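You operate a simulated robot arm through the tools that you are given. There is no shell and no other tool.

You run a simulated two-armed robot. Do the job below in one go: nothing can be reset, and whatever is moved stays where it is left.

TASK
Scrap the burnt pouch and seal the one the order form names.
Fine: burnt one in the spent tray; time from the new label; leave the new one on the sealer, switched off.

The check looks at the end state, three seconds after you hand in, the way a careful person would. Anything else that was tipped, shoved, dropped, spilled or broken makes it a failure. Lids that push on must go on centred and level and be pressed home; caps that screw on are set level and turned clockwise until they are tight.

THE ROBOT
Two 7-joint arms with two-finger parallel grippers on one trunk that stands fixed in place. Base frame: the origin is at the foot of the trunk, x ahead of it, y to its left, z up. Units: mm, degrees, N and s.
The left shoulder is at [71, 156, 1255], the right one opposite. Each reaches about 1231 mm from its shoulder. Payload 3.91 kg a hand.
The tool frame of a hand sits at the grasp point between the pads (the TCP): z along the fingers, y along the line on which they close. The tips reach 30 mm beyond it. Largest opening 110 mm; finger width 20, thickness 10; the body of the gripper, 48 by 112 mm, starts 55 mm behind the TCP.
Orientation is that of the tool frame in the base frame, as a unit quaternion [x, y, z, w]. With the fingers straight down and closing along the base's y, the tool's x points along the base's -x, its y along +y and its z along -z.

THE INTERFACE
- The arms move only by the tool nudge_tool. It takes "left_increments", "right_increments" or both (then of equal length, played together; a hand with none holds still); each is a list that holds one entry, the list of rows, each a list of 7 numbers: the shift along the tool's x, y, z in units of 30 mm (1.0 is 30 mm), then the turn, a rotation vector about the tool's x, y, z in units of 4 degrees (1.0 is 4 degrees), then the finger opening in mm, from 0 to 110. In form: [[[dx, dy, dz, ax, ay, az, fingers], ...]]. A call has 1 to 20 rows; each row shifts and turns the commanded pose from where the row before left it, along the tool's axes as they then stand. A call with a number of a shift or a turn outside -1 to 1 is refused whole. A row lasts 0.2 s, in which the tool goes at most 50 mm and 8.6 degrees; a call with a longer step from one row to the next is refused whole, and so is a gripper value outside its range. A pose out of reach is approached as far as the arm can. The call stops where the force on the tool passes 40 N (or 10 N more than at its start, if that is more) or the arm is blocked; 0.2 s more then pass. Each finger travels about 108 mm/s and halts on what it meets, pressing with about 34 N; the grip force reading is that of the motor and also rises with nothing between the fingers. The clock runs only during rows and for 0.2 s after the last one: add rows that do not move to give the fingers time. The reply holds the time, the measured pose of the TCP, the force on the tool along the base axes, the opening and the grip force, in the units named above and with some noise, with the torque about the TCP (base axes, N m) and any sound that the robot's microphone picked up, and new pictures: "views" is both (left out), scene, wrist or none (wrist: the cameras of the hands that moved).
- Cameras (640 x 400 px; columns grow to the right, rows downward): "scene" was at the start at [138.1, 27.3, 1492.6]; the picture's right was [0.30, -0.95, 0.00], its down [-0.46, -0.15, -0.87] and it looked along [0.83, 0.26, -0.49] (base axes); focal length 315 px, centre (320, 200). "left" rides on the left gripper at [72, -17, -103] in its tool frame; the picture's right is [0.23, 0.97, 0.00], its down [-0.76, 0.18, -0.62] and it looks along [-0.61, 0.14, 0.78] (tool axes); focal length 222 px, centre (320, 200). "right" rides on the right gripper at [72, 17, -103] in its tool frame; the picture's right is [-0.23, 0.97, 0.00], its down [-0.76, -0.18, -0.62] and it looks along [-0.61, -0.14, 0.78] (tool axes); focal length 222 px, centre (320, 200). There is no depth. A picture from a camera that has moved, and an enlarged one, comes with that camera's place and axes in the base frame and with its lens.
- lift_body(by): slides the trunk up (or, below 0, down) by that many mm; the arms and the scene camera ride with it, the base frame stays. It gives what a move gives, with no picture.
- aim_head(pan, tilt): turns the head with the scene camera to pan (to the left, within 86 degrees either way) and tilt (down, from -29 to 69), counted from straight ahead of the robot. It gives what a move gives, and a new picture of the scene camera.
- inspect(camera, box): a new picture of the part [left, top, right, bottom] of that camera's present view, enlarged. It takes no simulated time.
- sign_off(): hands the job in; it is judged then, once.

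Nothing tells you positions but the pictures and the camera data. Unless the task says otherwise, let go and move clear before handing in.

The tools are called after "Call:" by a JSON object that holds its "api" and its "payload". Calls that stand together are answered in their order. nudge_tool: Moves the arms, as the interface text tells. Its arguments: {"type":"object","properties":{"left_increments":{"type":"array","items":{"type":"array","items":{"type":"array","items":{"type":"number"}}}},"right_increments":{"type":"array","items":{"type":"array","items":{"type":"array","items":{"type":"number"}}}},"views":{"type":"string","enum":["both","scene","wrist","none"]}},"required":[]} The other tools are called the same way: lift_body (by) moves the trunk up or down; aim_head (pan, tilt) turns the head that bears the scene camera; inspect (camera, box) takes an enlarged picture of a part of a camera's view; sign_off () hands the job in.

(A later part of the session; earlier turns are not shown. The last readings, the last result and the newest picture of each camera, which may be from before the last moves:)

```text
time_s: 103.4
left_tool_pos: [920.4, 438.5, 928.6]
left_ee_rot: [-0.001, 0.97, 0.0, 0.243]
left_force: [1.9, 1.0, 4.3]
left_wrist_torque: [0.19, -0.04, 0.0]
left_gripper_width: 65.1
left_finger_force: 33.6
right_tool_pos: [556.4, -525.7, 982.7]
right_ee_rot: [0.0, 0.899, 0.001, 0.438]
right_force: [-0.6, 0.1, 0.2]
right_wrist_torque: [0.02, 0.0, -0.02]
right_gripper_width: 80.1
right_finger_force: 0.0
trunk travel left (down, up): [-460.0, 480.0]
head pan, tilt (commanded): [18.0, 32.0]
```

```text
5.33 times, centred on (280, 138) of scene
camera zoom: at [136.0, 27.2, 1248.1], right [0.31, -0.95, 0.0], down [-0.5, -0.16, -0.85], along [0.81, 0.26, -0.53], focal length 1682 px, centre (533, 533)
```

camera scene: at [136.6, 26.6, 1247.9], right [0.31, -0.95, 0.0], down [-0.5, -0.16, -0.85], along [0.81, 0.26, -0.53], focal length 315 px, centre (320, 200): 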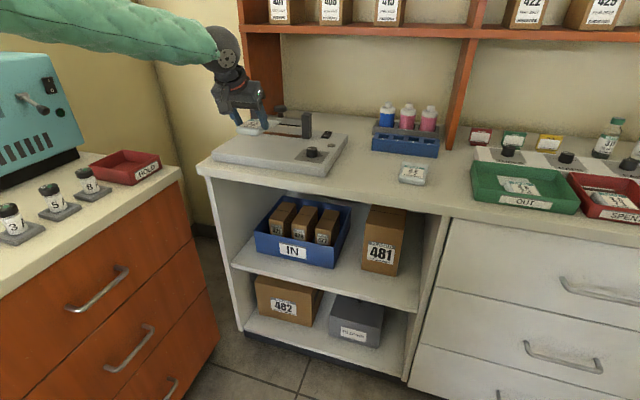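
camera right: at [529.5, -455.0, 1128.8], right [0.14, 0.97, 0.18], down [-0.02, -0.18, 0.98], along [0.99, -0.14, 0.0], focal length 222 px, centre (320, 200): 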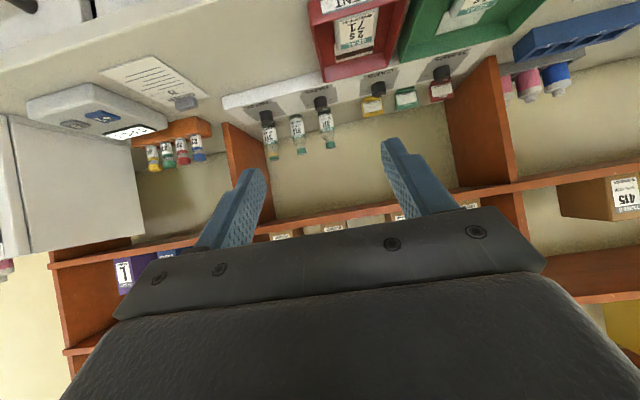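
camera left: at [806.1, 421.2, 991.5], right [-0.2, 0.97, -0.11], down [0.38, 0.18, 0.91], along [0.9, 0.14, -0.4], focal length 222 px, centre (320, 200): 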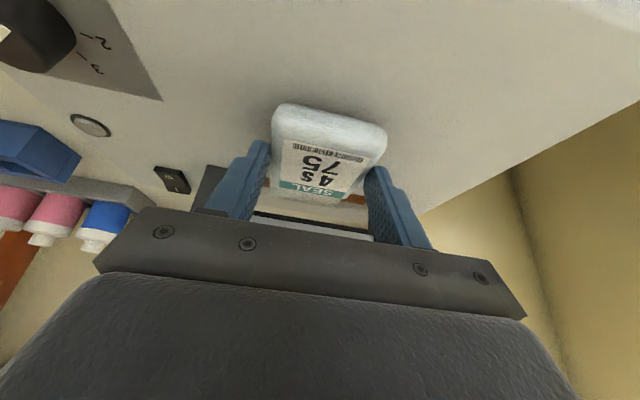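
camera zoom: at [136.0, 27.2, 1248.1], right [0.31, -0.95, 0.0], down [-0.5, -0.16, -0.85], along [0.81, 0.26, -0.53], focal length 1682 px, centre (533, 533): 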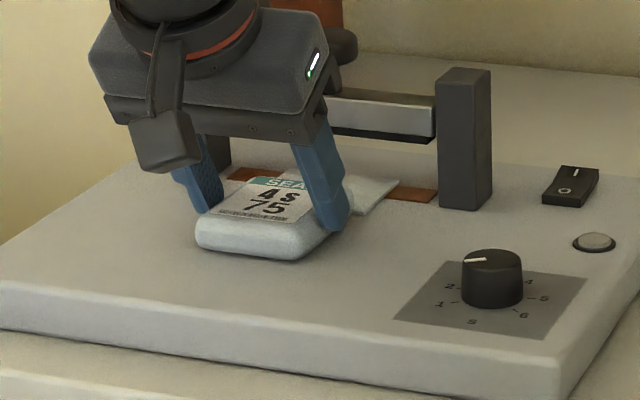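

The deck is reached (4 N). I release pouch 75 and back the hand off along its own axis.

Call:
{"api": "nudge_tool", "payload": {"left_increments": [[[0, 0, 0, 0, 0, 0, 68], [0, 0, 0, 0, 0, 0, 76], [0, 0, 0, 0, 0, 0, 84], [0, 0, 0, 0, 0, 0, 84], [0, 0, -0.3, 0, 0, 0, 84], [0, 0, -0.8, 0, 0, 0, 84], [0, 0, -1, 0, 0, 0, 84], [0, 0, -1, 0, 0, 0, 84], [0, 0, 0, 0, 0, 0, 84]]], "views": "both"}}

Call:
{"api": "inspect", "payload": {"camera": "scene", "box": [220, 100, 340, 175]}}

Call:
{"api": "inspect", "payload": {"camera": "left", "box": [180, 80, 460, 260]}}

```text
time_s: 105.4
left_tool_pos: [877.4, 438.3, 1010.7]
left_ee_rot: [-0.001, 0.97, -0.001, 0.242]
left_force: [0.5, 0.2, -0.2]
left_wrist_torque: [0.01, 0.01, -0.01]
left_gripper_width: 84.3
left_finger_force: 0.0
right_tool_pos: [558.0, -526.2, 982.9]
right_ee_rot: [0.0, 0.899, 0.0, 0.438]
right_force: [1.4, -0.1, 0.8]
right_wrist_torque: [-0.01, 0.02, -0.04]
right_gripper_width: 80.2
right_finger_force: 0.1
trunk travel left (down, up): [-460.0, 480.0]
head pan, tilt (commanded): [18.0, 32.0]
camera scene: at [137.0, 27.5, 1247.8], right [0.31, -0.95, 0.0], down [-0.5, -0.16, -0.85], along [0.81, 0.26, -0.53], focal length 315 px, centre (320, 200)
camera left: at [763.5, 421.1, 1066.5], right [-0.2, 0.97, -0.11], down [0.38, 0.18, 0.91], along [0.9, 0.14, -0.41], focal length 222 px, centre (320, 200)
```

scene: 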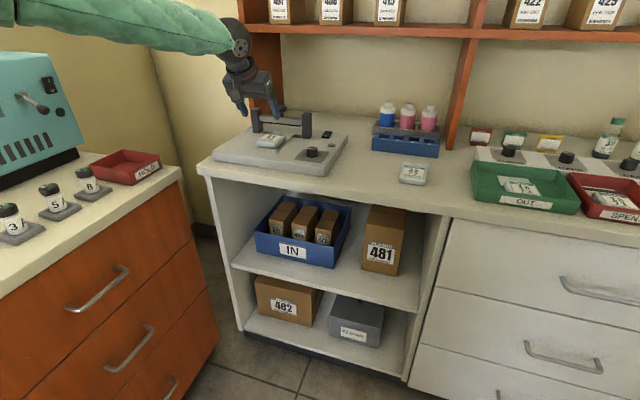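
left: 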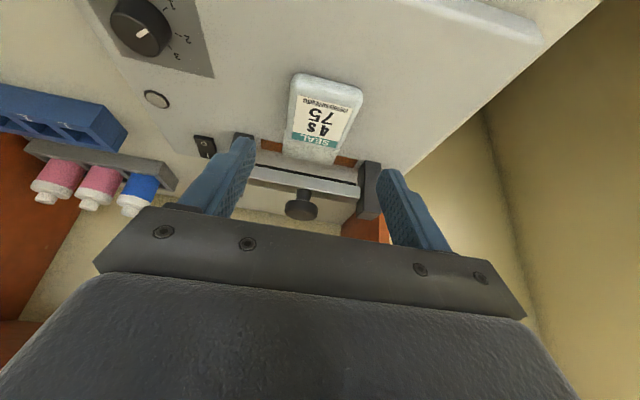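

```text
5.33 times, centred on (280, 138) of scene
camera zoom: at [137.0, 27.5, 1247.8], right [0.31, -0.95, 0.0], down [-0.5, -0.16, -0.85], along [0.81, 0.26, -0.53], focal length 1682 px, centre (533, 533)
```

zoom: 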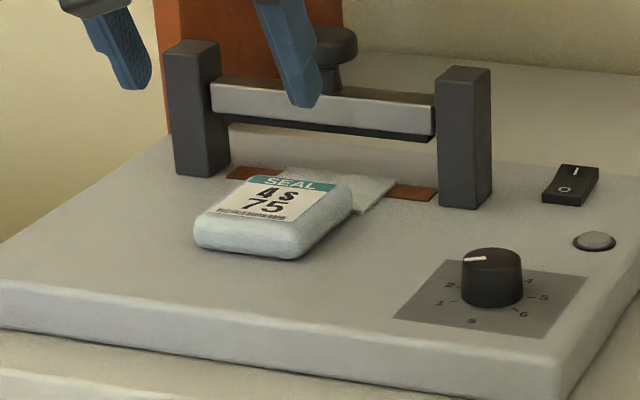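

```text
2.22 times, centred on (320, 170) of left
camera zoom: at [763.5, 421.1, 1066.5], right [-0.2, 0.97, -0.11], down [0.38, 0.18, 0.91], along [0.9, 0.14, -0.41], focal length 494 px, centre (320, 267)
```

zoom: 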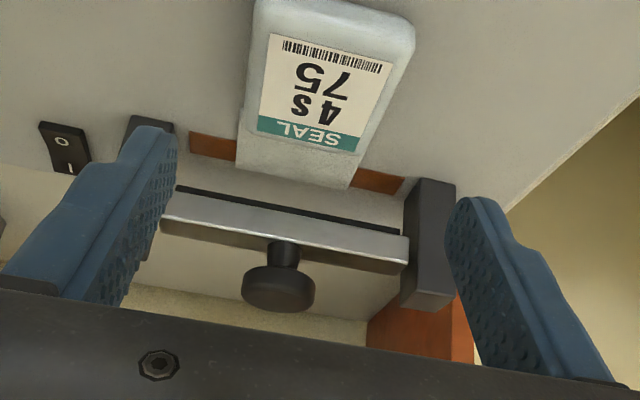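

Pouch 75 sits square with its tongue across the strip. Next is the dial: I straighten the hand, move it above the knob at about (889, 294) and look straight down to check the centring.

Call:
{"api": "nudge_tool", "payload": {"left_increments": [[[0, 0, 0, 0, 1, 0, 84], [0, 0, 0, 0, 1, 0, 84], [0, 0, 0, 0, 1, 0, 84], [0, 0, 0, 0, 1, 0, 84], [0, 0, 0, 0, 1, 0, 84], [0, 0, 0, 0, 1, 0, 84], [0, 0, 0, 0, 1, 0, 84], [-0.08, -0.96, 0, 0, 0, 0, 70], [-0.08, -0.96, 0, 0, 0, 0, 60], [-0.08, -0.96, 0, 0, 0, 0, 60], [-0.08, -0.96, 0, 0, 0, 0, 60], [-0.08, -0.96, 0, 0, 0, 0, 60], [0, 0, 0, 0, 0, 0, 60]]], "views": "both"}}

Call:
{"api": "inspect", "payload": {"camera": "left", "box": [220, 100, 420, 240]}}

```text
time_s: 108.2
left_tool_pos: [890.4, 293.5, 1009.1]
left_ee_rot: [0.0, 1.0, -0.001, 0.001]
left_force: [-0.4, 0.3, 0.9]
left_wrist_torque: [-0.01, -0.01, 0.01]
left_gripper_width: 59.9
left_finger_force: 0.0
right_tool_pos: [557.5, -525.7, 982.4]
right_ee_rot: [0.001, 0.899, -0.001, 0.438]
right_force: [-0.5, -0.3, 0.3]
right_wrist_torque: [-0.02, -0.05, 0.0]
right_gripper_width: 80.1
right_finger_force: 0.0
trunk travel left (down, up): [-460.0, 480.0]
head pan, tilt (commanded): [18.0, 32.0]
camera scene: at [135.9, 27.4, 1248.1], right [0.31, -0.95, 0.0], down [-0.5, -0.16, -0.85], along [0.81, 0.26, -0.53], focal length 315 px, centre (320, 200)
camera left: at [816.1, 275.5, 1111.9], right [-0.23, 0.97, 0.0], down [0.76, 0.18, 0.62], along [0.61, 0.14, -0.78], focal length 222 px, centre (320, 200)
```

scene: 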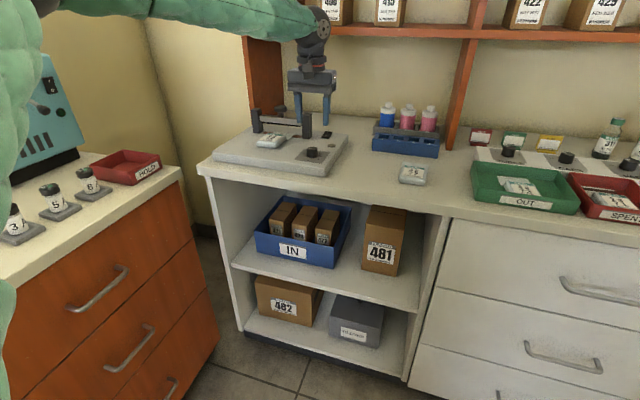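
left: 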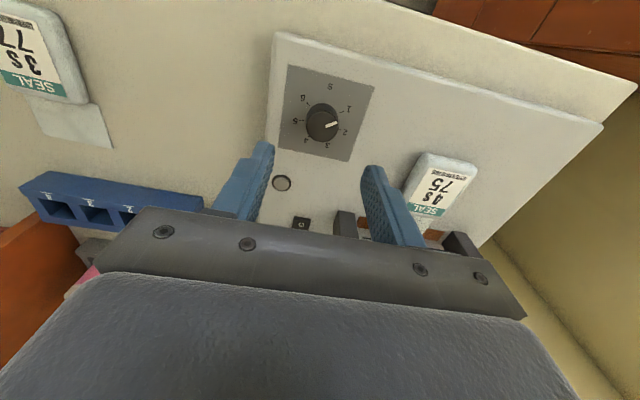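

```text
2.86 times, centred on (320, 170) of left
camera zoom: at [816.1, 275.5, 1111.9], right [-0.23, 0.97, 0.0], down [0.76, 0.18, 0.62], along [0.61, 0.14, -0.78], focal length 635 px, centre (320, 286)
```

zoom: 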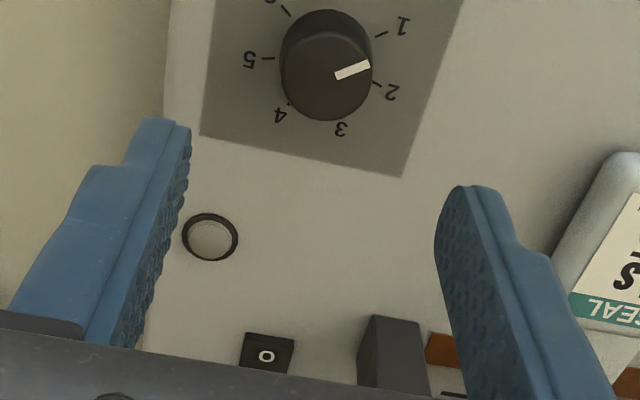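

Call:
{"api": "nudge_tool", "payload": {"left_increments": [[[0, 0.04, 0, 0, 0, -1, 60], [0, 0, 0, 0, 0, -1, 60], [0, 0, 0, 0, 0, -1, 60], [0, 0, 0, 0, 0, -1, 60], [0, 0, 0, 0, 0, -1, 60], [0, 0, 0, 0, 0, -1, 60], [0, 0, 0, 0, 0, -1, 60], [0, 0, 0, 0, 0, -1, 60], [0, 0, 0, 0, 0, -1, 60], [0, 0, 0, 0, 0, -1, 60], [0, 0, 0, 0, 0, -1, 60], [0, 0, 0, 0, 0, -1, 60], [0, 0, 0, 0, 0, -1, 60], [0, 0, 0, 0, 0, -1, 60], [0, 0, 0, 0, 0, -1, 60], [0, 0, 0, 0, 0, -1, 60], [0, 0, 0, 0, 0, -1, 60], [0, 0, 0, 0, 0, -1, 60], [0, 0, 0, 0, 0, -1, 60]]], "views": "wrist"}}

```text
time_s: 112.2
left_tool_pos: [888.7, 295.8, 1009.4]
left_ee_rot: [-0.616, 0.787, -0.001, 0.0]
left_force: [0.3, 1.2, 0.1]
left_wrist_torque: [-0.01, 0.01, 0.05]
left_gripper_width: 59.9
left_finger_force: 0.1
right_tool_pos: [556.1, -525.8, 981.9]
right_ee_rot: [0.0, 0.899, 0.0, 0.439]
right_force: [-0.6, -0.3, -0.2]
right_wrist_torque: [-0.01, 0.0, 0.0]
right_gripper_width: 79.8
right_finger_force: 0.0
trunk travel left (down, up): [-460.0, 480.0]
head pan, tilt (commanded): [18.0, 32.0]
camera left: at [887.0, 220.2, 1113.1], right [-1.0, 0.01, 0.0], down [0.01, 0.78, 0.62], along [0.01, 0.62, -0.78], focal length 222 px, centre (320, 200)
```

left: 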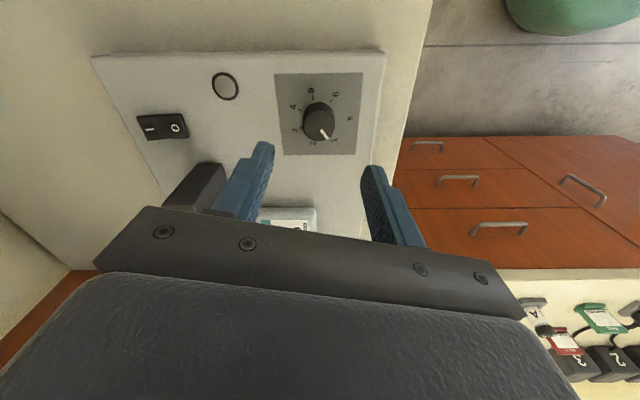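

Call:
{"api": "inspect", "payload": {"camera": "left", "box": [260, 60, 380, 180]}}

```text
3.33 times, centred on (320, 120) of left
camera zoom: at [887.0, 220.2, 1113.1], right [-1.0, 0.01, 0.0], down [0.01, 0.78, 0.62], along [0.01, 0.62, -0.78], focal length 740 px, centre (320, 467)
```

zoom: 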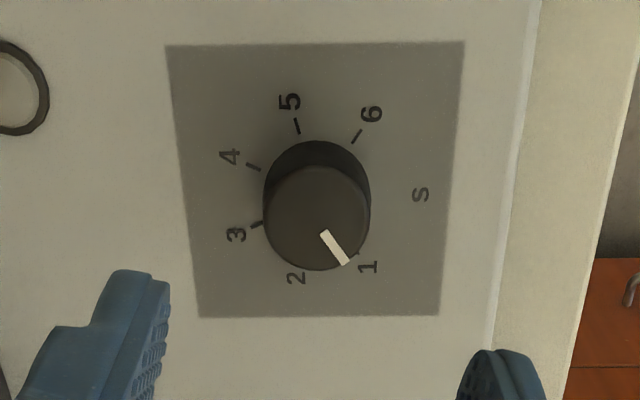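

The knob is centred under the hand at (889, 295). I descend around it and grip it.

Call:
{"api": "nudge_tool", "payload": {"left_increments": [[[0, 0, 0.8, 0, 0, 0, 60], [0, 0, 0.8, 0, 0, 0, 60], [0, 0, 0.8, 0, 0, 0, 60], [0, 0, 0.4, 0, 0, 0, 60], [0, 0, 0, 0, 0, 0, 60]]], "views": "wrist"}}

Call:
{"api": "inspect", "payload": {"camera": "scene", "box": [250, 100, 370, 175]}}

```text
time_s: 113.4
left_tool_pos: [890.2, 294.6, 925.1]
left_ee_rot: [-0.616, 0.788, -0.001, 0.0]
left_force: [0.4, -0.6, 0.2]
left_wrist_torque: [0.01, 0.04, 0.01]
left_gripper_width: 60.0
left_finger_force: 0.0
right_tool_pos: [558.3, -525.6, 981.7]
right_ee_rot: [0.0, 0.899, 0.001, 0.439]
right_force: [1.1, 0.7, -0.9]
right_wrist_torque: [0.01, 0.01, 0.0]
right_gripper_width: 80.0
right_finger_force: 0.1
trunk travel left (down, up): [-460.0, 480.0]
head pan, tilt (commanded): [18.0, 32.0]
camera left: at [887.6, 220.0, 1027.9], right [-1.0, 0.01, 0.0], down [0.01, 0.78, 0.62], along [0.01, 0.62, -0.78], focal length 222 px, centre (320, 200)
```

left: 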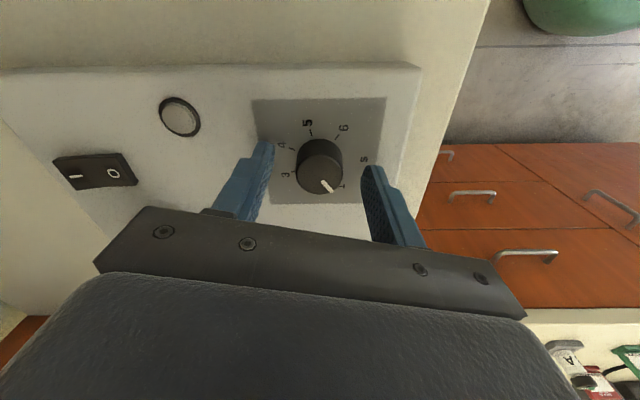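

```text
5.33 times, centred on (310, 138) of scene
camera zoom: at [136.4, 27.3, 1248.0], right [0.31, -0.95, 0.0], down [-0.5, -0.16, -0.85], along [0.81, 0.26, -0.53], focal length 1682 px, centre (373, 533)
```

zoom: 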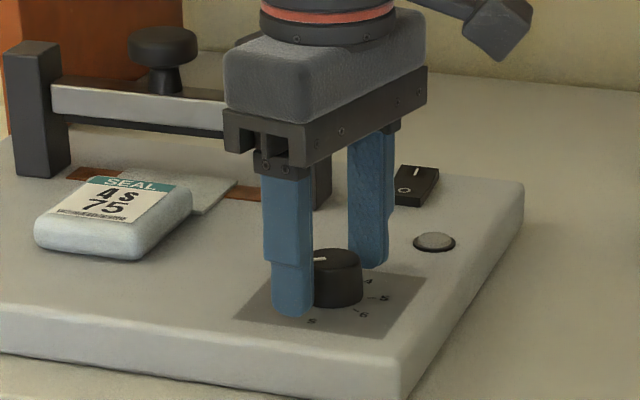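

Call:
{"api": "nudge_tool", "payload": {"left_increments": [[[0, 0, 0, 0, 0, 0, 45], [0, 0, 0, 0, 0, 0, 34], [0, 0, 0, 0, 0, 0, 15], [0, 0, 0, 0, 0, 0, 15]]], "views": "wrist"}}

```text
time_s: 114.4
left_tool_pos: [890.5, 294.5, 925.4]
left_ee_rot: [-0.615, 0.788, -0.001, 0.0]
left_force: [2.6, -0.9, 0.6]
left_wrist_torque: [-0.02, -0.14, -0.03]
left_gripper_width: 31.2
left_finger_force: 44.8
right_tool_pos: [556.7, -526.0, 980.7]
right_ee_rot: [-0.001, 0.899, 0.0, 0.439]
right_force: [-0.1, 0.3, -0.2]
right_wrist_torque: [-0.01, 0.0, -0.03]
right_gripper_width: 79.9
right_finger_force: 0.0
trunk travel left (down, up): [-460.0, 480.0]
head pan, tilt (commanded): [18.0, 32.0]
camera left: at [887.9, 219.9, 1028.1], right [-1.0, 0.01, 0.0], down [0.01, 0.78, 0.62], along [0.01, 0.62, -0.78], focal length 222 px, centre (320, 200)
```

left: 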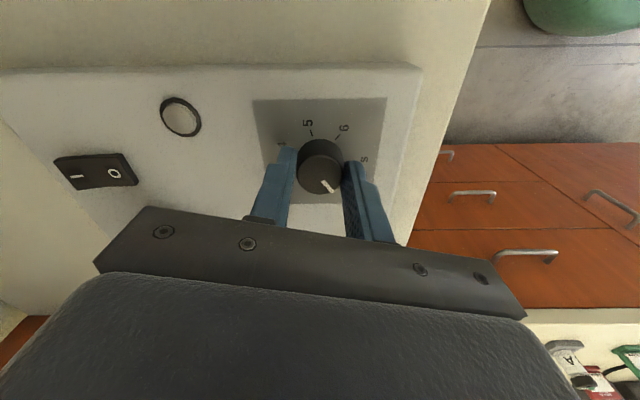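

Call:
{"api": "nudge_tool", "payload": {"left_increments": [[[0, 0, 0, 0, 0, 1, 15], [0, 0, 0, 0, 0, 1, 15], [0, 0, 0, 0, 0, 1, 15], [0, 0, 0, 0, 0, 1, 15], [0, 0, 0, 0, 0, 1, 15], [0, 0, 0, 0, 0, 1, 15], [0, 0, 0, 0, 0, 1, 15], [0, 0, 0, 0, 0, 1, 15], [0, 0, 0, 0, 0, 1, 15], [0, 0, 0, 0, 0, 1, 15]]], "views": "both"}}

Call:
{"api": "inspect", "payload": {"camera": "scene", "box": [250, 100, 370, 175]}}

```text
time_s: 116.6
left_tool_pos: [890.1, 295.8, 924.7]
left_ee_rot: [-0.309, 0.951, 0.0, 0.0]
left_force: [13.0, -0.2, 0.6]
left_wrist_torque: [-0.03, -0.36, 0.01]
left_gripper_width: 30.8
left_finger_force: 45.4
right_tool_pos: [558.3, -525.7, 981.9]
right_ee_rot: [-0.001, 0.899, 0.001, 0.438]
right_force: [-0.3, 0.4, -1.2]
right_wrist_torque: [0.01, 0.01, 0.0]
right_gripper_width: 80.0
right_finger_force: 0.0
trunk travel left (down, up): [-460.0, 480.0]
head pan, tilt (commanded): [18.0, 32.0]
camera scene: at [137.3, 27.2, 1247.9], right [0.31, -0.95, 0.0], down [-0.51, -0.16, -0.85], along [0.81, 0.26, -0.53], focal length 315 px, centre (320, 200)
camera left: at [840.1, 238.1, 1028.0], right [-0.76, 0.65, 0.0], down [0.51, 0.59, 0.62], along [0.41, 0.47, -0.78], focal length 222 px, centre (320, 200)
```

scene: 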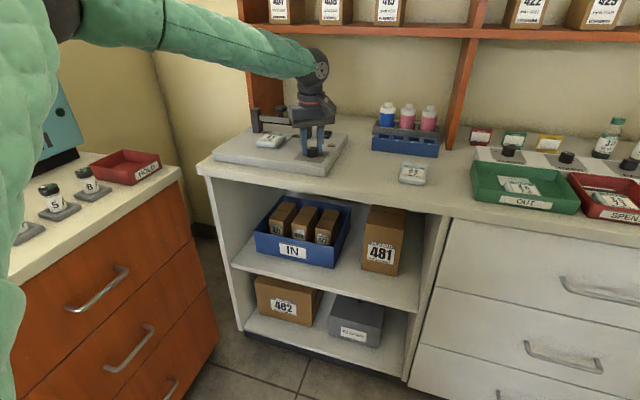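
left: 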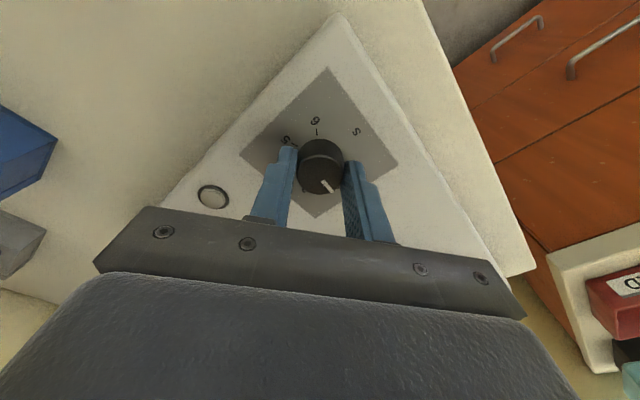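

```text
5.33 times, centred on (310, 138) of scene
camera zoom: at [137.3, 27.2, 1247.9], right [0.31, -0.95, 0.0], down [-0.51, -0.16, -0.85], along [0.81, 0.26, -0.53], focal length 1682 px, centre (373, 533)
```

zoom: 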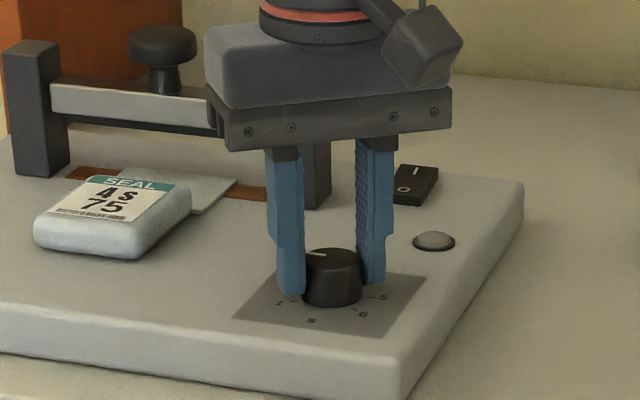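

Call:
{"api": "nudge_tool", "payload": {"left_increments": [[[-0.02, -0.015, 0, 0, 0, 1, 15], [0, 0, 0, 0, 0, 1, 15], [0, 0, 0, 0, 0, 1, 15], [0, 0, 0, 0, 0, 1, 15], [0, 0, 0, 0, 0, 1, 15], [0, 0, 0, 0, 0, 1, 15], [0, 0, 0, 0, 0, 1, 15], [0, 0, 0, 0, 0, 1, 15], [0, 0, 0, 0, 0, 1, 15], [0, 0, 0, 0, 0, 1, 15]]], "views": "wrist"}}

```text
time_s: 118.8
left_tool_pos: [889.9, 295.5, 924.9]
left_ee_rot: [0.037, 0.999, -0.001, 0.0]
left_force: [-5.0, -4.6, -5.3]
left_wrist_torque: [-0.12, 0.16, 0.0]
left_gripper_width: 31.1
left_finger_force: 44.7
right_tool_pos: [556.6, -526.0, 982.9]
right_ee_rot: [-0.001, 0.899, 0.001, 0.438]
right_force: [0.2, 0.1, 1.0]
right_wrist_torque: [0.01, -0.01, 0.01]
right_gripper_width: 79.8
right_finger_force: 0.0
trunk travel left (down, up): [-460.0, 480.0]
head pan, tilt (commanded): [18.0, 32.0]
camera left: at [815.4, 282.8, 1028.0], right [-0.16, 0.99, 0.0], down [0.77, 0.12, 0.62], along [0.62, 0.1, -0.78], focal length 222 px, centre (320, 200)
```

left: 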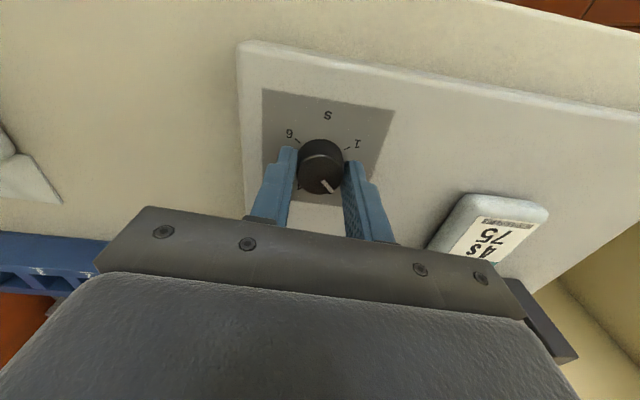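

Call:
{"api": "nudge_tool", "payload": {"left_increments": [[[0, 0, 0, 0, 0, 1, 15], [0, 0, 0, 0, 0, 1, 15], [0, 0, 0, 0, 0, 1, 15], [0, 0, 0, 0, 0, 1, 15], [0, 0, 0, 0, 0, 1, 15], [0, 0, 0, 0, 0, 1, 15], [0, 0, 0, 0, 0, 1, 15], [0, 0, 0, 0, 0, 1, 15], [0, 0, 0, 0, 0, 1, 15], [0, 0, 0, 0, 0, 1, 15], [0, 0, 0, 0, 0, 1, 15], [0, 0, 0, 0, 0, 1, 15], [0, 0, 0, 0, 0, 1, 15], [0, 0, 0, 0, 0, 1, 15], [0, 0, 0, 0, 0, 1, 15], [0, 0, 0, 0, 0, 1, 15]]], "views": "both"}}

Call:
{"api": "inspect", "payload": {"camera": "left", "box": [250, 100, 390, 210]}}

Call:
{"api": "inspect", "payload": {"camera": "scene", "box": [280, 130, 350, 175]}}

```text
time_s: 122.2
left_tool_pos: [889.7, 295.8, 925.7]
left_ee_rot: [0.558, 0.83, 0.0, 0.001]
left_force: [-10.4, -6.5, -14.7]
left_wrist_torque: [-0.39, 0.25, 0.03]
left_gripper_width: 30.8
left_finger_force: 45.1
right_tool_pos: [557.3, -524.7, 982.2]
right_ee_rot: [0.0, 0.899, 0.001, 0.438]
right_force: [-0.4, -0.8, -0.5]
right_wrist_torque: [0.02, -0.01, 0.0]
right_gripper_width: 80.1
right_finger_force: 0.1
trunk travel left (down, up): [-460.0, 480.0]
head pan, tilt (commanded): [18.0, 32.0]
camera scene: at [136.9, 27.2, 1247.9], right [0.31, -0.95, 0.0], down [-0.5, -0.16, -0.85], along [0.81, 0.26, -0.53], focal length 315 px, centre (320, 200)
camera left: at [846.3, 355.6, 1028.0], right [0.82, 0.58, 0.0], down [0.45, -0.64, 0.62], along [0.36, -0.51, -0.78], focal length 222 px, centre (320, 200)
```

scene: 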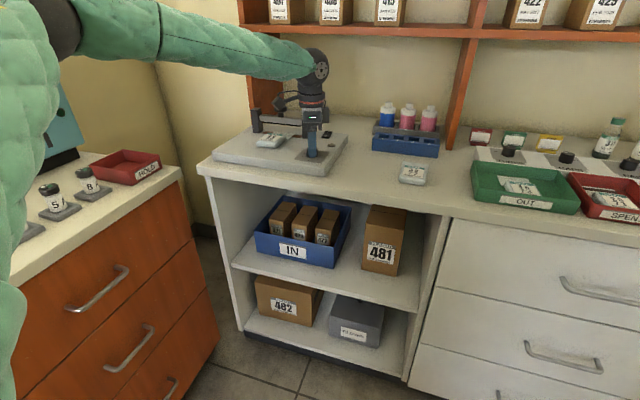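
left: 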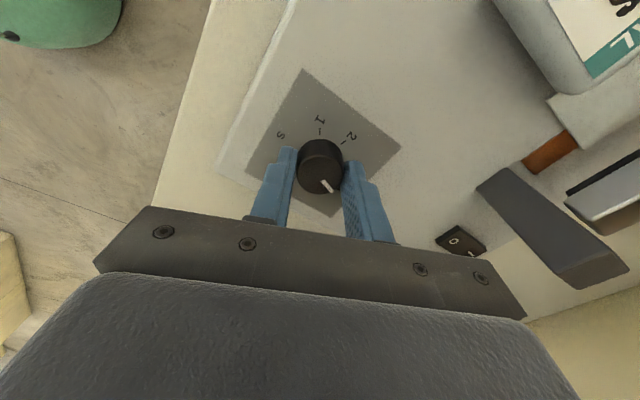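

```text
3.64 times, centred on (320, 155) of left
camera zoom: at [846.3, 355.6, 1028.0], right [0.82, 0.58, 0.0], down [0.45, -0.64, 0.62], along [0.36, -0.51, -0.78], focal length 808 px, centre (320, 364)
```

zoom: 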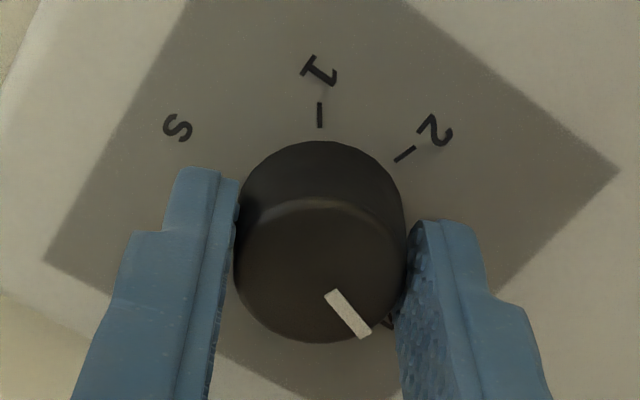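

```text
8.89 times, centred on (315, 152) of scene
camera zoom: at [136.9, 27.2, 1247.9], right [0.31, -0.95, 0.0], down [-0.5, -0.16, -0.85], along [0.81, 0.26, -0.53], focal length 2804 px, centre (364, 622)
```

zoom: 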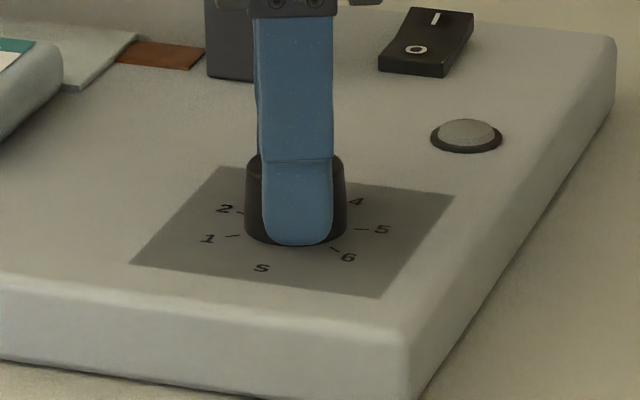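

Call:
{"api": "nudge_tool", "payload": {"left_increments": [[[0, 0, 0, 0, 0, 1, 15], [0, 0, 0, 0, 0, 0.5, 15], [0, 0, 0, 0, 0, 0, 15], [0, 0, 0, 0, 0, 0, 34], [0, 0, 0, 0, 0, 0, 50], [0, 0, 0, 0, 0, 0, 60], [0, 0, 0, 0, 0, 0, 60], [0, 0, -0.6, 0, 0, 0, 60], [0, 0, -1, 0, 0, 0, 60], [0, 0, -1, 0, 0, 0, 60]]], "views": "both"}}

Call:
{"api": "inspect", "payload": {"camera": "left", "box": [250, 60, 390, 180]}}

Call:
{"api": "inspect", "payload": {"camera": "scene", "box": [280, 130, 350, 175]}}

```text
time_s: 124.4
left_tool_pos: [891.0, 292.7, 1005.2]
left_ee_rot: [0.602, 0.799, 0.0, 0.001]
left_force: [0.2, -0.8, 0.3]
left_wrist_torque: [0.02, -0.04, 0.02]
left_gripper_width: 60.1
left_finger_force: 0.0
right_tool_pos: [557.5, -526.5, 982.9]
right_ee_rot: [0.0, 0.899, 0.0, 0.438]
right_force: [-0.6, 0.2, 0.3]
right_wrist_torque: [0.02, -0.01, 0.01]
right_gripper_width: 80.0
right_finger_force: 0.1
trunk travel left (down, up): [-460.0, 480.0]
head pan, tilt (commanded): [18.0, 32.0]
camera scene: at [135.8, 26.8, 1248.0], right [0.31, -0.95, 0.0], down [-0.5, -0.16, -0.85], along [0.81, 0.26, -0.53], focal length 315 px, centre (320, 200)
camera left: at [853.7, 357.8, 1108.5], right [0.87, 0.49, 0.0], down [0.38, -0.68, 0.62], along [0.3, -0.55, -0.78], focal length 222 px, centre (320, 200)
```

scene: 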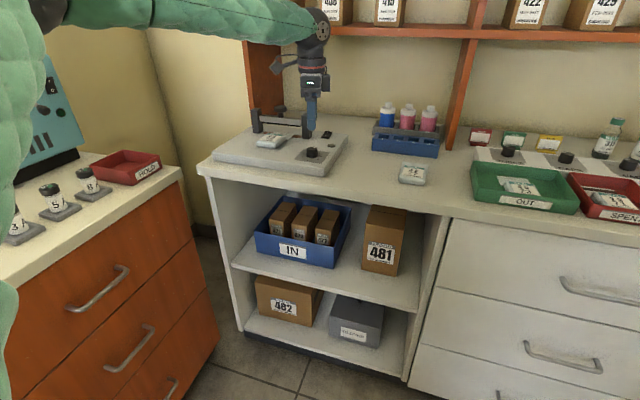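
left: 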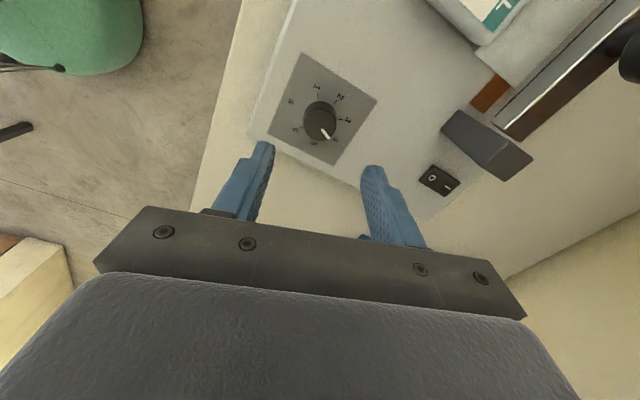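

```text
3.33 times, centred on (320, 120) of left
camera zoom: at [853.7, 357.8, 1108.5], right [0.87, 0.49, 0.0], down [0.38, -0.68, 0.62], along [0.3, -0.55, -0.78], focal length 740 px, centre (320, 467)
```

zoom: 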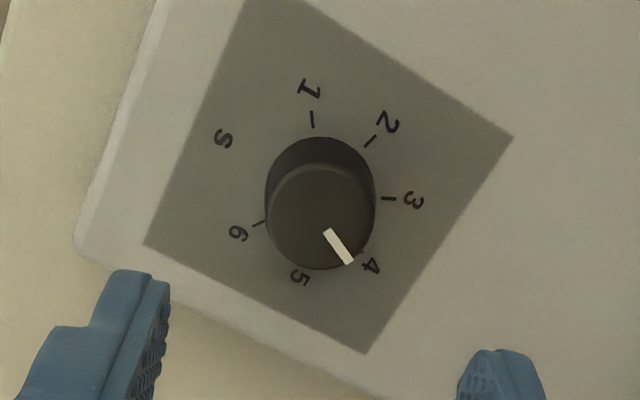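

```text
8.89 times, centred on (315, 152) of scene
camera zoom: at [135.8, 26.8, 1248.0], right [0.31, -0.95, 0.0], down [-0.5, -0.16, -0.85], along [0.81, 0.26, -0.53], focal length 2804 px, centre (364, 622)
```

zoom: 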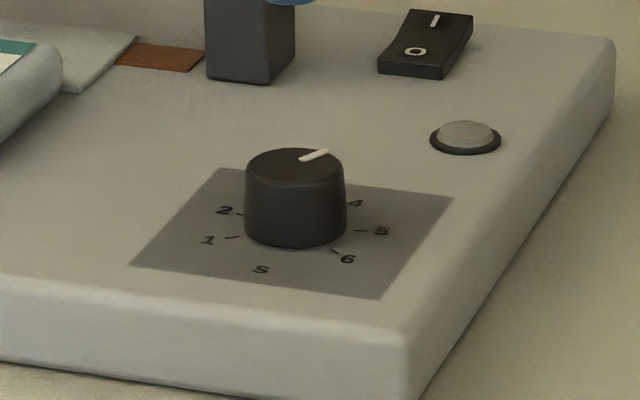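

The dial now points at 4 (measured −24.4° against −24.6° for the mark). Next is the rocker switch at about (1043, 301): I close the fingers, turn the hand to 90° and tilt it forward so it can press the "I" end without touching the post.

Call:
{"api": "nudge_tool", "payload": {"left_increments": [[[0, 0, -0.9, 0, 0, 1, 40], [0, 0, -0.9, 0, 0, 1, 20], [0, 0, 0, 0, 0, 1, 0], [0, 0, 0, 0, 0, 1, 0], [0, 0, 0, -1, 0, 0, 0], [0, 0, 0, -1, 0, 0, 0], [0, 0, 0, -1, 0, 0, 0], [0, 0, 0, -1, 0, 0, 0], [0, 0, 0, -1, 0, 0, 0], [0, 0, 0, -1, 0, 0, 0], [0, 0, 0, -1, 0, 0, 0], [0, 0, 0, -1, 0, 0, 0], [0, 0, 0, -1, 0, 0, 0], [0, 0, 0, -1, 0, 0, 0], [0, 0, 0, -1, 0, 0, 0], [0, 0, 0, 0, 0, 0, 0]]], "views": "both"}}

```text
time_s: 127.8
left_tool_pos: [889.6, 295.8, 1058.1]
left_ee_rot: [0.656, 0.655, 0.265, 0.266]
left_force: [0.3, 0.3, -0.7]
left_wrist_torque: [0.01, 0.01, 0.0]
left_gripper_width: 0.0
left_finger_force: 33.3
right_tool_pos: [557.2, -526.2, 981.2]
right_ee_rot: [0.0, 0.899, 0.001, 0.439]
right_force: [0.1, 0.1, -1.1]
right_wrist_torque: [0.01, 0.03, -0.04]
right_gripper_width: 79.9
right_finger_force: 0.1
trunk travel left (down, up): [-460.0, 480.0]
head pan, tilt (commanded): [18.0, 32.0]
camera scene: at [136.5, 27.3, 1247.9], right [0.31, -0.95, 0.0], down [-0.5, -0.16, -0.85], along [0.81, 0.26, -0.53], focal length 315 px, centre (320, 200)
camera left: at [804.6, 367.2, 1119.5], right [0.7, 0.23, 0.68], down [-0.31, -0.76, 0.57], along [0.65, -0.61, -0.46], focal length 222 px, centre (320, 200)
```

scene: 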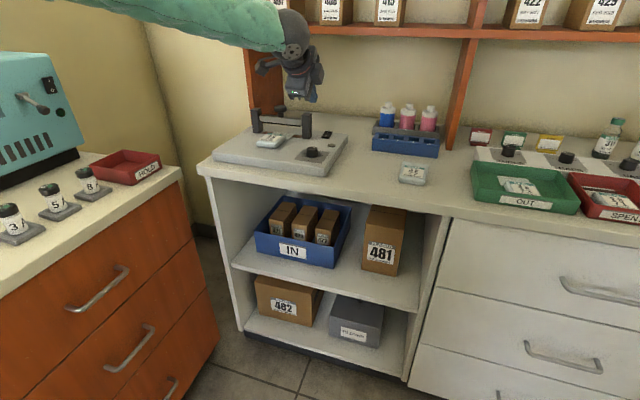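
left: 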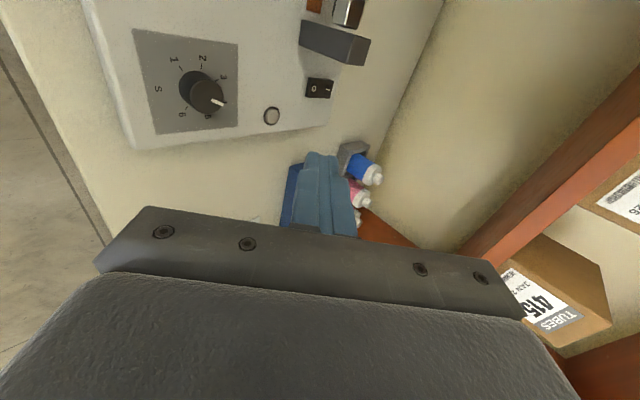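

Call:
{"api": "inspect", "payload": {"camera": "left", "box": [280, 50, 380, 130]}}

Call:
{"api": "inspect", "payload": {"camera": "scene", "box": [305, 120, 345, 145]}}

```text
5.00 times, centred on (330, 90) of left
camera zoom: at [804.6, 367.2, 1119.5], right [0.7, 0.23, 0.68], down [-0.31, -0.76, 0.57], along [0.65, -0.61, -0.46], focal length 1111 px, centre (270, 750)
```

zoom: 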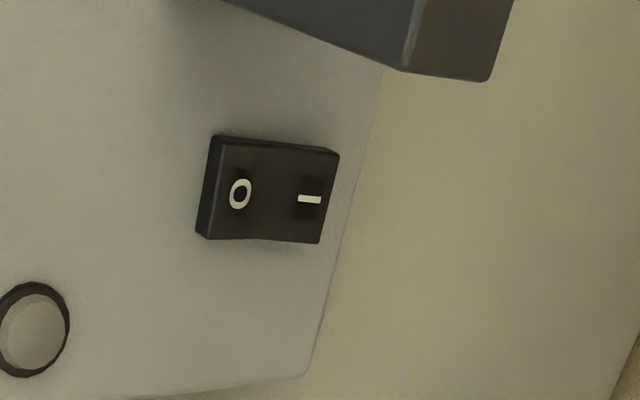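

```text
16.00 times, centred on (325, 132) of scene
camera zoom: at [136.5, 27.3, 1247.9], right [0.31, -0.95, 0.0], down [-0.5, -0.16, -0.85], along [0.81, 0.26, -0.53], focal length 5047 px, centre (240, 1280)
```

zoom: 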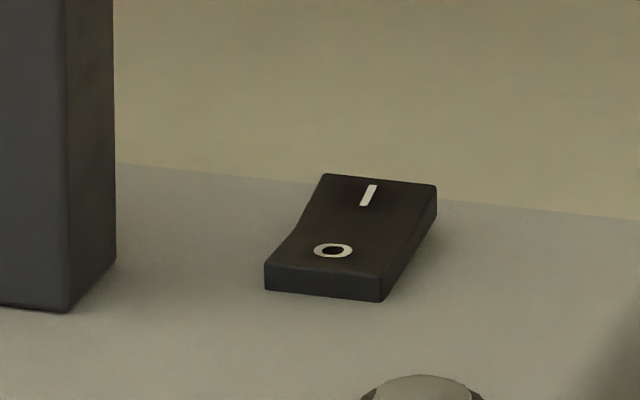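

The rocker has its "O" end down (off) and "I" end raised at about (1052, 301). I move above the "I" end.

Call:
{"api": "nudge_tool", "payload": {"left_increments": [[[0.025, 0.151, 0.861, 0, 0, 0, 0], [0.025, 0.151, 0.861, 0, 0, 0, 0], [0.025, 0.151, 0.861, 0, 0, 0, 0], [0.025, 0.151, 0.861, 0, 0, 0, 0], [0.025, 0.151, 0.861, 0, 0, 0, 0], [0.025, 0.151, 0.861, 0, 0, 0, 0], [0.025, 0.151, 0.861, 0, 0, 0, 0], [0, 0, 0, 0, 0, 0, 0]]], "views": "both"}}

Call:
{"api": "inspect", "payload": {"camera": "scene", "box": [280, 90, 360, 150]}}

Call:
{"api": "inspect", "payload": {"camera": "left", "box": [250, 100, 410, 240]}}

```text
time_s: 129.6
left_tool_pos: [1036.2, 298.5, 949.4]
left_ee_rot: [0.655, 0.656, 0.265, 0.266]
left_force: [0.0, 0.0, -0.7]
left_wrist_torque: [0.02, 0.0, -0.03]
left_gripper_width: 0.1
left_finger_force: 34.2
right_tool_pos: [556.6, -525.3, 982.3]
right_ee_rot: [-0.001, 0.899, 0.001, 0.438]
right_force: [0.4, 0.3, 0.0]
right_wrist_torque: [-0.02, 0.05, 0.04]
right_gripper_width: 79.8
right_finger_force: 0.3
trunk travel left (down, up): [-460.0, 480.0]
head pan, tilt (commanded): [18.0, 32.0]
camera scene: at [135.7, 27.0, 1248.1], right [0.31, -0.95, 0.0], down [-0.5, -0.16, -0.85], along [0.81, 0.26, -0.53], focal length 315 px, centre (320, 200)
camera left: at [952.1, 371.7, 1012.4], right [0.7, 0.23, 0.68], down [-0.31, -0.76, 0.57], along [0.65, -0.61, -0.46], focal length 222 px, centre (320, 200)
```

scene: 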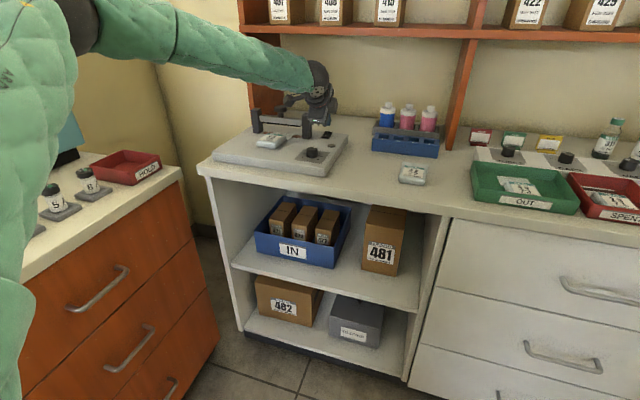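
left: 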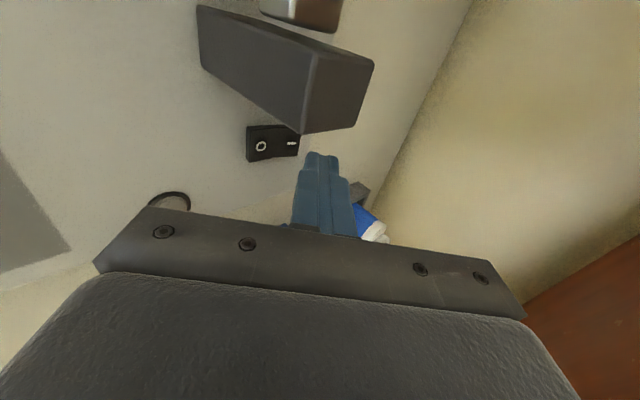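

```text
6.67 times, centred on (320, 120) of scene
camera zoom: at [135.7, 27.0, 1248.1], right [0.31, -0.95, 0.0], down [-0.5, -0.16, -0.85], along [0.81, 0.26, -0.53], focal length 2103 px, centre (320, 733)
```

zoom: 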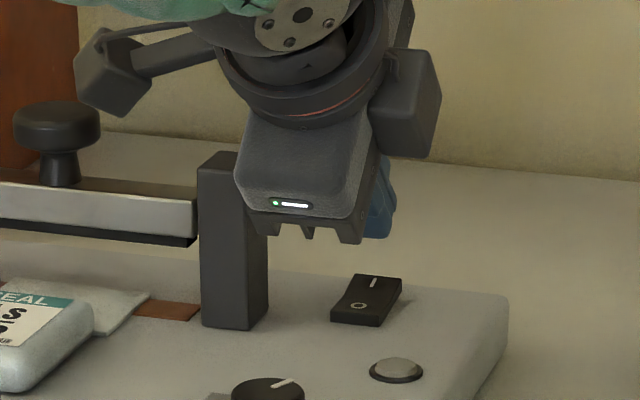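

```text
2.86 times, centred on (330, 170) of left
camera zoom: at [952.1, 371.7, 1012.4], right [0.7, 0.23, 0.68], down [-0.31, -0.76, 0.57], along [0.65, -0.61, -0.46], focal length 635 px, centre (291, 286)
```

zoom: 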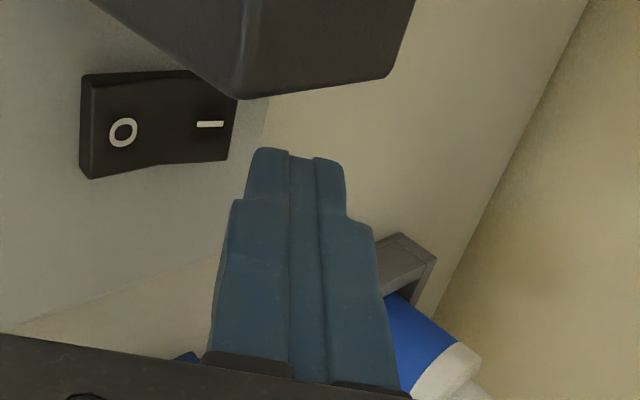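

Call:
{"api": "nudge_tool", "payload": {"left_increments": [[[0, -0.0926, 0.0959, 0, 0, 0, 0], [0, -0.0926, 0.0959, 0, 0, 0, 0], [0, -0.0926, 0.0959, 0, 0, 0, 0], [0, -0.0926, 0.0959, 0, 0, 0, 0], [0, 0, 0, 0, 0, 0, 0]]], "views": "none"}}

Call:
{"api": "nudge_tool", "payload": {"left_increments": [[[0, -0.0463, 0.048, 0, 0, 0, 0], [0, -0.0463, 0.048, 0, 0, 0, 0], [0, 0, 0, 0, 0, 0, 0]]], "views": "wrist"}}

Call:
{"api": "inspect", "payload": {"camera": "scene", "box": [280, 90, 360, 150]}}

```text
time_s: 130.8
left_tool_pos: [1037.2, 300.5, 934.2]
left_ee_rot: [0.655, 0.656, 0.265, 0.266]
left_force: [-0.7, -1.1, 0.4]
left_wrist_torque: [0.02, -0.01, 0.02]
left_gripper_width: 0.0
left_finger_force: 34.1
right_tool_pos: [558.0, -524.3, 981.4]
right_ee_rot: [-0.001, 0.899, 0.001, 0.438]
right_force: [-0.4, -0.4, -0.5]
right_wrist_torque: [-0.03, -0.02, 0.0]
right_gripper_width: 79.9
right_finger_force: 0.2
trunk travel left (down, up): [-460.0, 480.0]
head pan, tilt (commanded): [18.0, 32.0]
```

```text
time_s: 131.6
left_tool_pos: [1037.9, 301.8, 930.0]
left_ee_rot: [0.655, 0.656, 0.265, 0.266]
left_force: [-0.6, 0.0, -0.9]
left_wrist_torque: [0.0, 0.0, 0.01]
left_gripper_width: 0.2
left_finger_force: 33.9
right_tool_pos: [558.1, -526.4, 982.7]
right_ee_rot: [-0.001, 0.898, 0.001, 0.439]
right_force: [0.1, -0.3, -0.6]
right_wrist_torque: [0.02, 0.01, 0.01]
right_gripper_width: 79.9
right_finger_force: 0.0
trunk travel left (down, up): [-460.0, 480.0]
head pan, tilt (commanded): [18.0, 32.0]
camera left: at [953.0, 372.9, 991.9], right [0.7, 0.23, 0.68], down [-0.31, -0.76, 0.57], along [0.65, -0.61, -0.46], focal length 222 px, centre (320, 200)
```

left: 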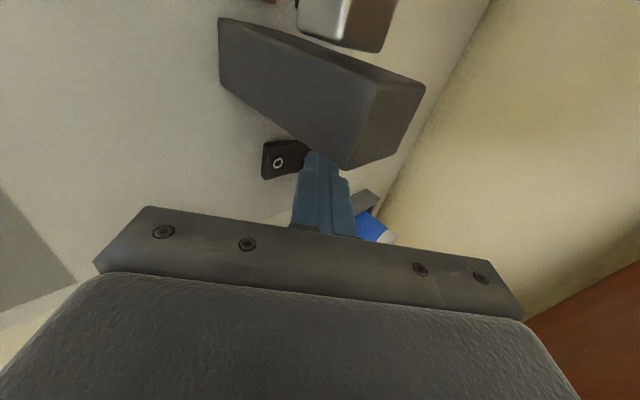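

```text
6.67 times, centred on (320, 120) of scene
camera zoom: at [136.4, 27.2, 1248.0], right [0.31, -0.95, 0.0], down [-0.5, -0.16, -0.85], along [0.81, 0.26, -0.53], focal length 2103 px, centre (320, 733)
```

zoom: 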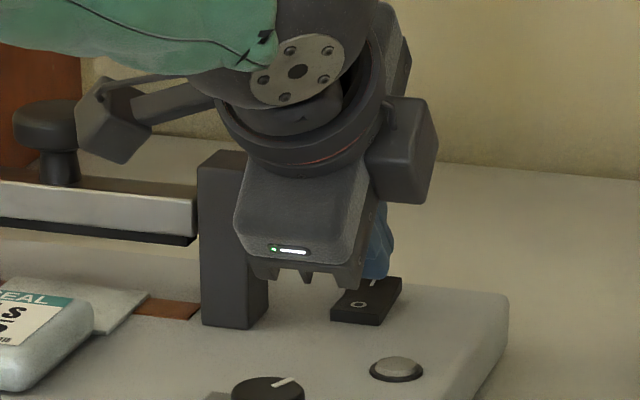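

Call:
{"api": "nudge_tool", "payload": {"left_increments": [[[0, -0.0463, 0.048, 0, 0, 0, 0], [0, 0, 0, 0, 0, 0, 0]]], "views": "none"}}

Call:
{"api": "nudge_tool", "payload": {"left_increments": [[[0, -0.0463, 0.048, 0, 0, 0, 0], [0, 0, 0, 0, 0, 0, 0]]], "views": "none"}}

Call:
{"api": "nudge_tool", "payload": {"left_increments": [[[0, -0.0463, 0.048, 0, 0, 0, 0], [0, 0, 0, 0, 0, 0, 0]]], "views": "none"}}

Call:
{"api": "inspect", "payload": {"camera": "scene", "box": [280, 90, 360, 150]}}

```text
time_s: 132.2
left_tool_pos: [1037.5, 301.5, 928.2]
left_ee_rot: [0.655, 0.655, 0.265, 0.266]
left_force: [0.6, 0.6, 0.1]
left_wrist_torque: [0.0, 0.01, 0.02]
left_gripper_width: 0.0
left_finger_force: 34.2
right_tool_pos: [557.1, -526.2, 981.7]
right_ee_rot: [-0.001, 0.899, 0.001, 0.438]
right_force: [0.0, 0.2, 0.5]
right_wrist_torque: [0.03, 0.01, 0.01]
right_gripper_width: 80.2
right_finger_force: 0.0
trunk travel left (down, up): [-460.0, 480.0]
head pan, tilt (commanded): [18.0, 32.0]
```

```text
time_s: 132.8
left_tool_pos: [1038.2, 300.7, 927.2]
left_ee_rot: [0.655, 0.655, 0.265, 0.266]
left_force: [6.5, 0.9, 5.9]
left_wrist_torque: [0.07, -0.22, -0.05]
left_gripper_width: 0.0
left_finger_force: 34.2
right_tool_pos: [557.1, -525.6, 983.0]
right_ee_rot: [0.0, 0.899, 0.0, 0.438]
right_force: [0.3, 0.2, -0.7]
right_wrist_torque: [0.0, -0.01, -0.02]
right_gripper_width: 80.1
right_finger_force: 0.1
trunk travel left (down, up): [-460.0, 480.0]
head pan, tilt (commanded): [18.0, 32.0]
```

```text
time_s: 133.4
left_tool_pos: [1038.2, 301.5, 925.0]
left_ee_rot: [0.655, 0.655, 0.266, 0.266]
left_force: [6.9, 1.7, 11.8]
left_wrist_torque: [0.1, -0.37, 0.02]
left_gripper_width: 0.2
left_finger_force: 34.1
right_tool_pos: [557.5, -525.3, 983.1]
right_ee_rot: [0.0, 0.898, 0.0, 0.439]
right_force: [-0.5, -0.4, -0.4]
right_wrist_torque: [0.01, -0.02, 0.01]
right_gripper_width: 79.9
right_finger_force: 0.0
trunk travel left (down, up): [-460.0, 480.0]
head pan, tilt (commanded): [18.0, 32.0]
```

```text
6.67 times, centred on (320, 120) of scene
camera zoom: at [135.8, 27.1, 1248.2], right [0.31, -0.95, 0.0], down [-0.5, -0.16, -0.85], along [0.81, 0.26, -0.53], focal length 2103 px, centre (320, 733)
```

zoom: 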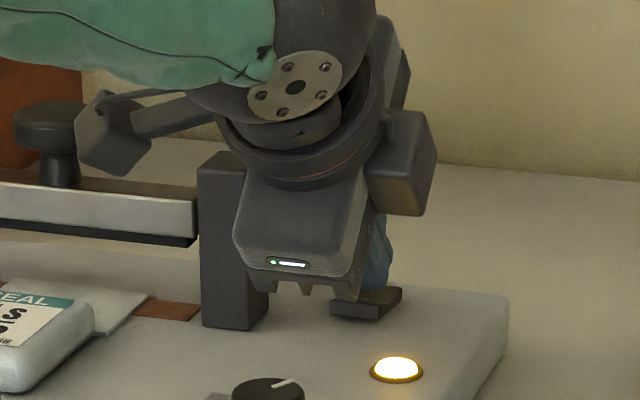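

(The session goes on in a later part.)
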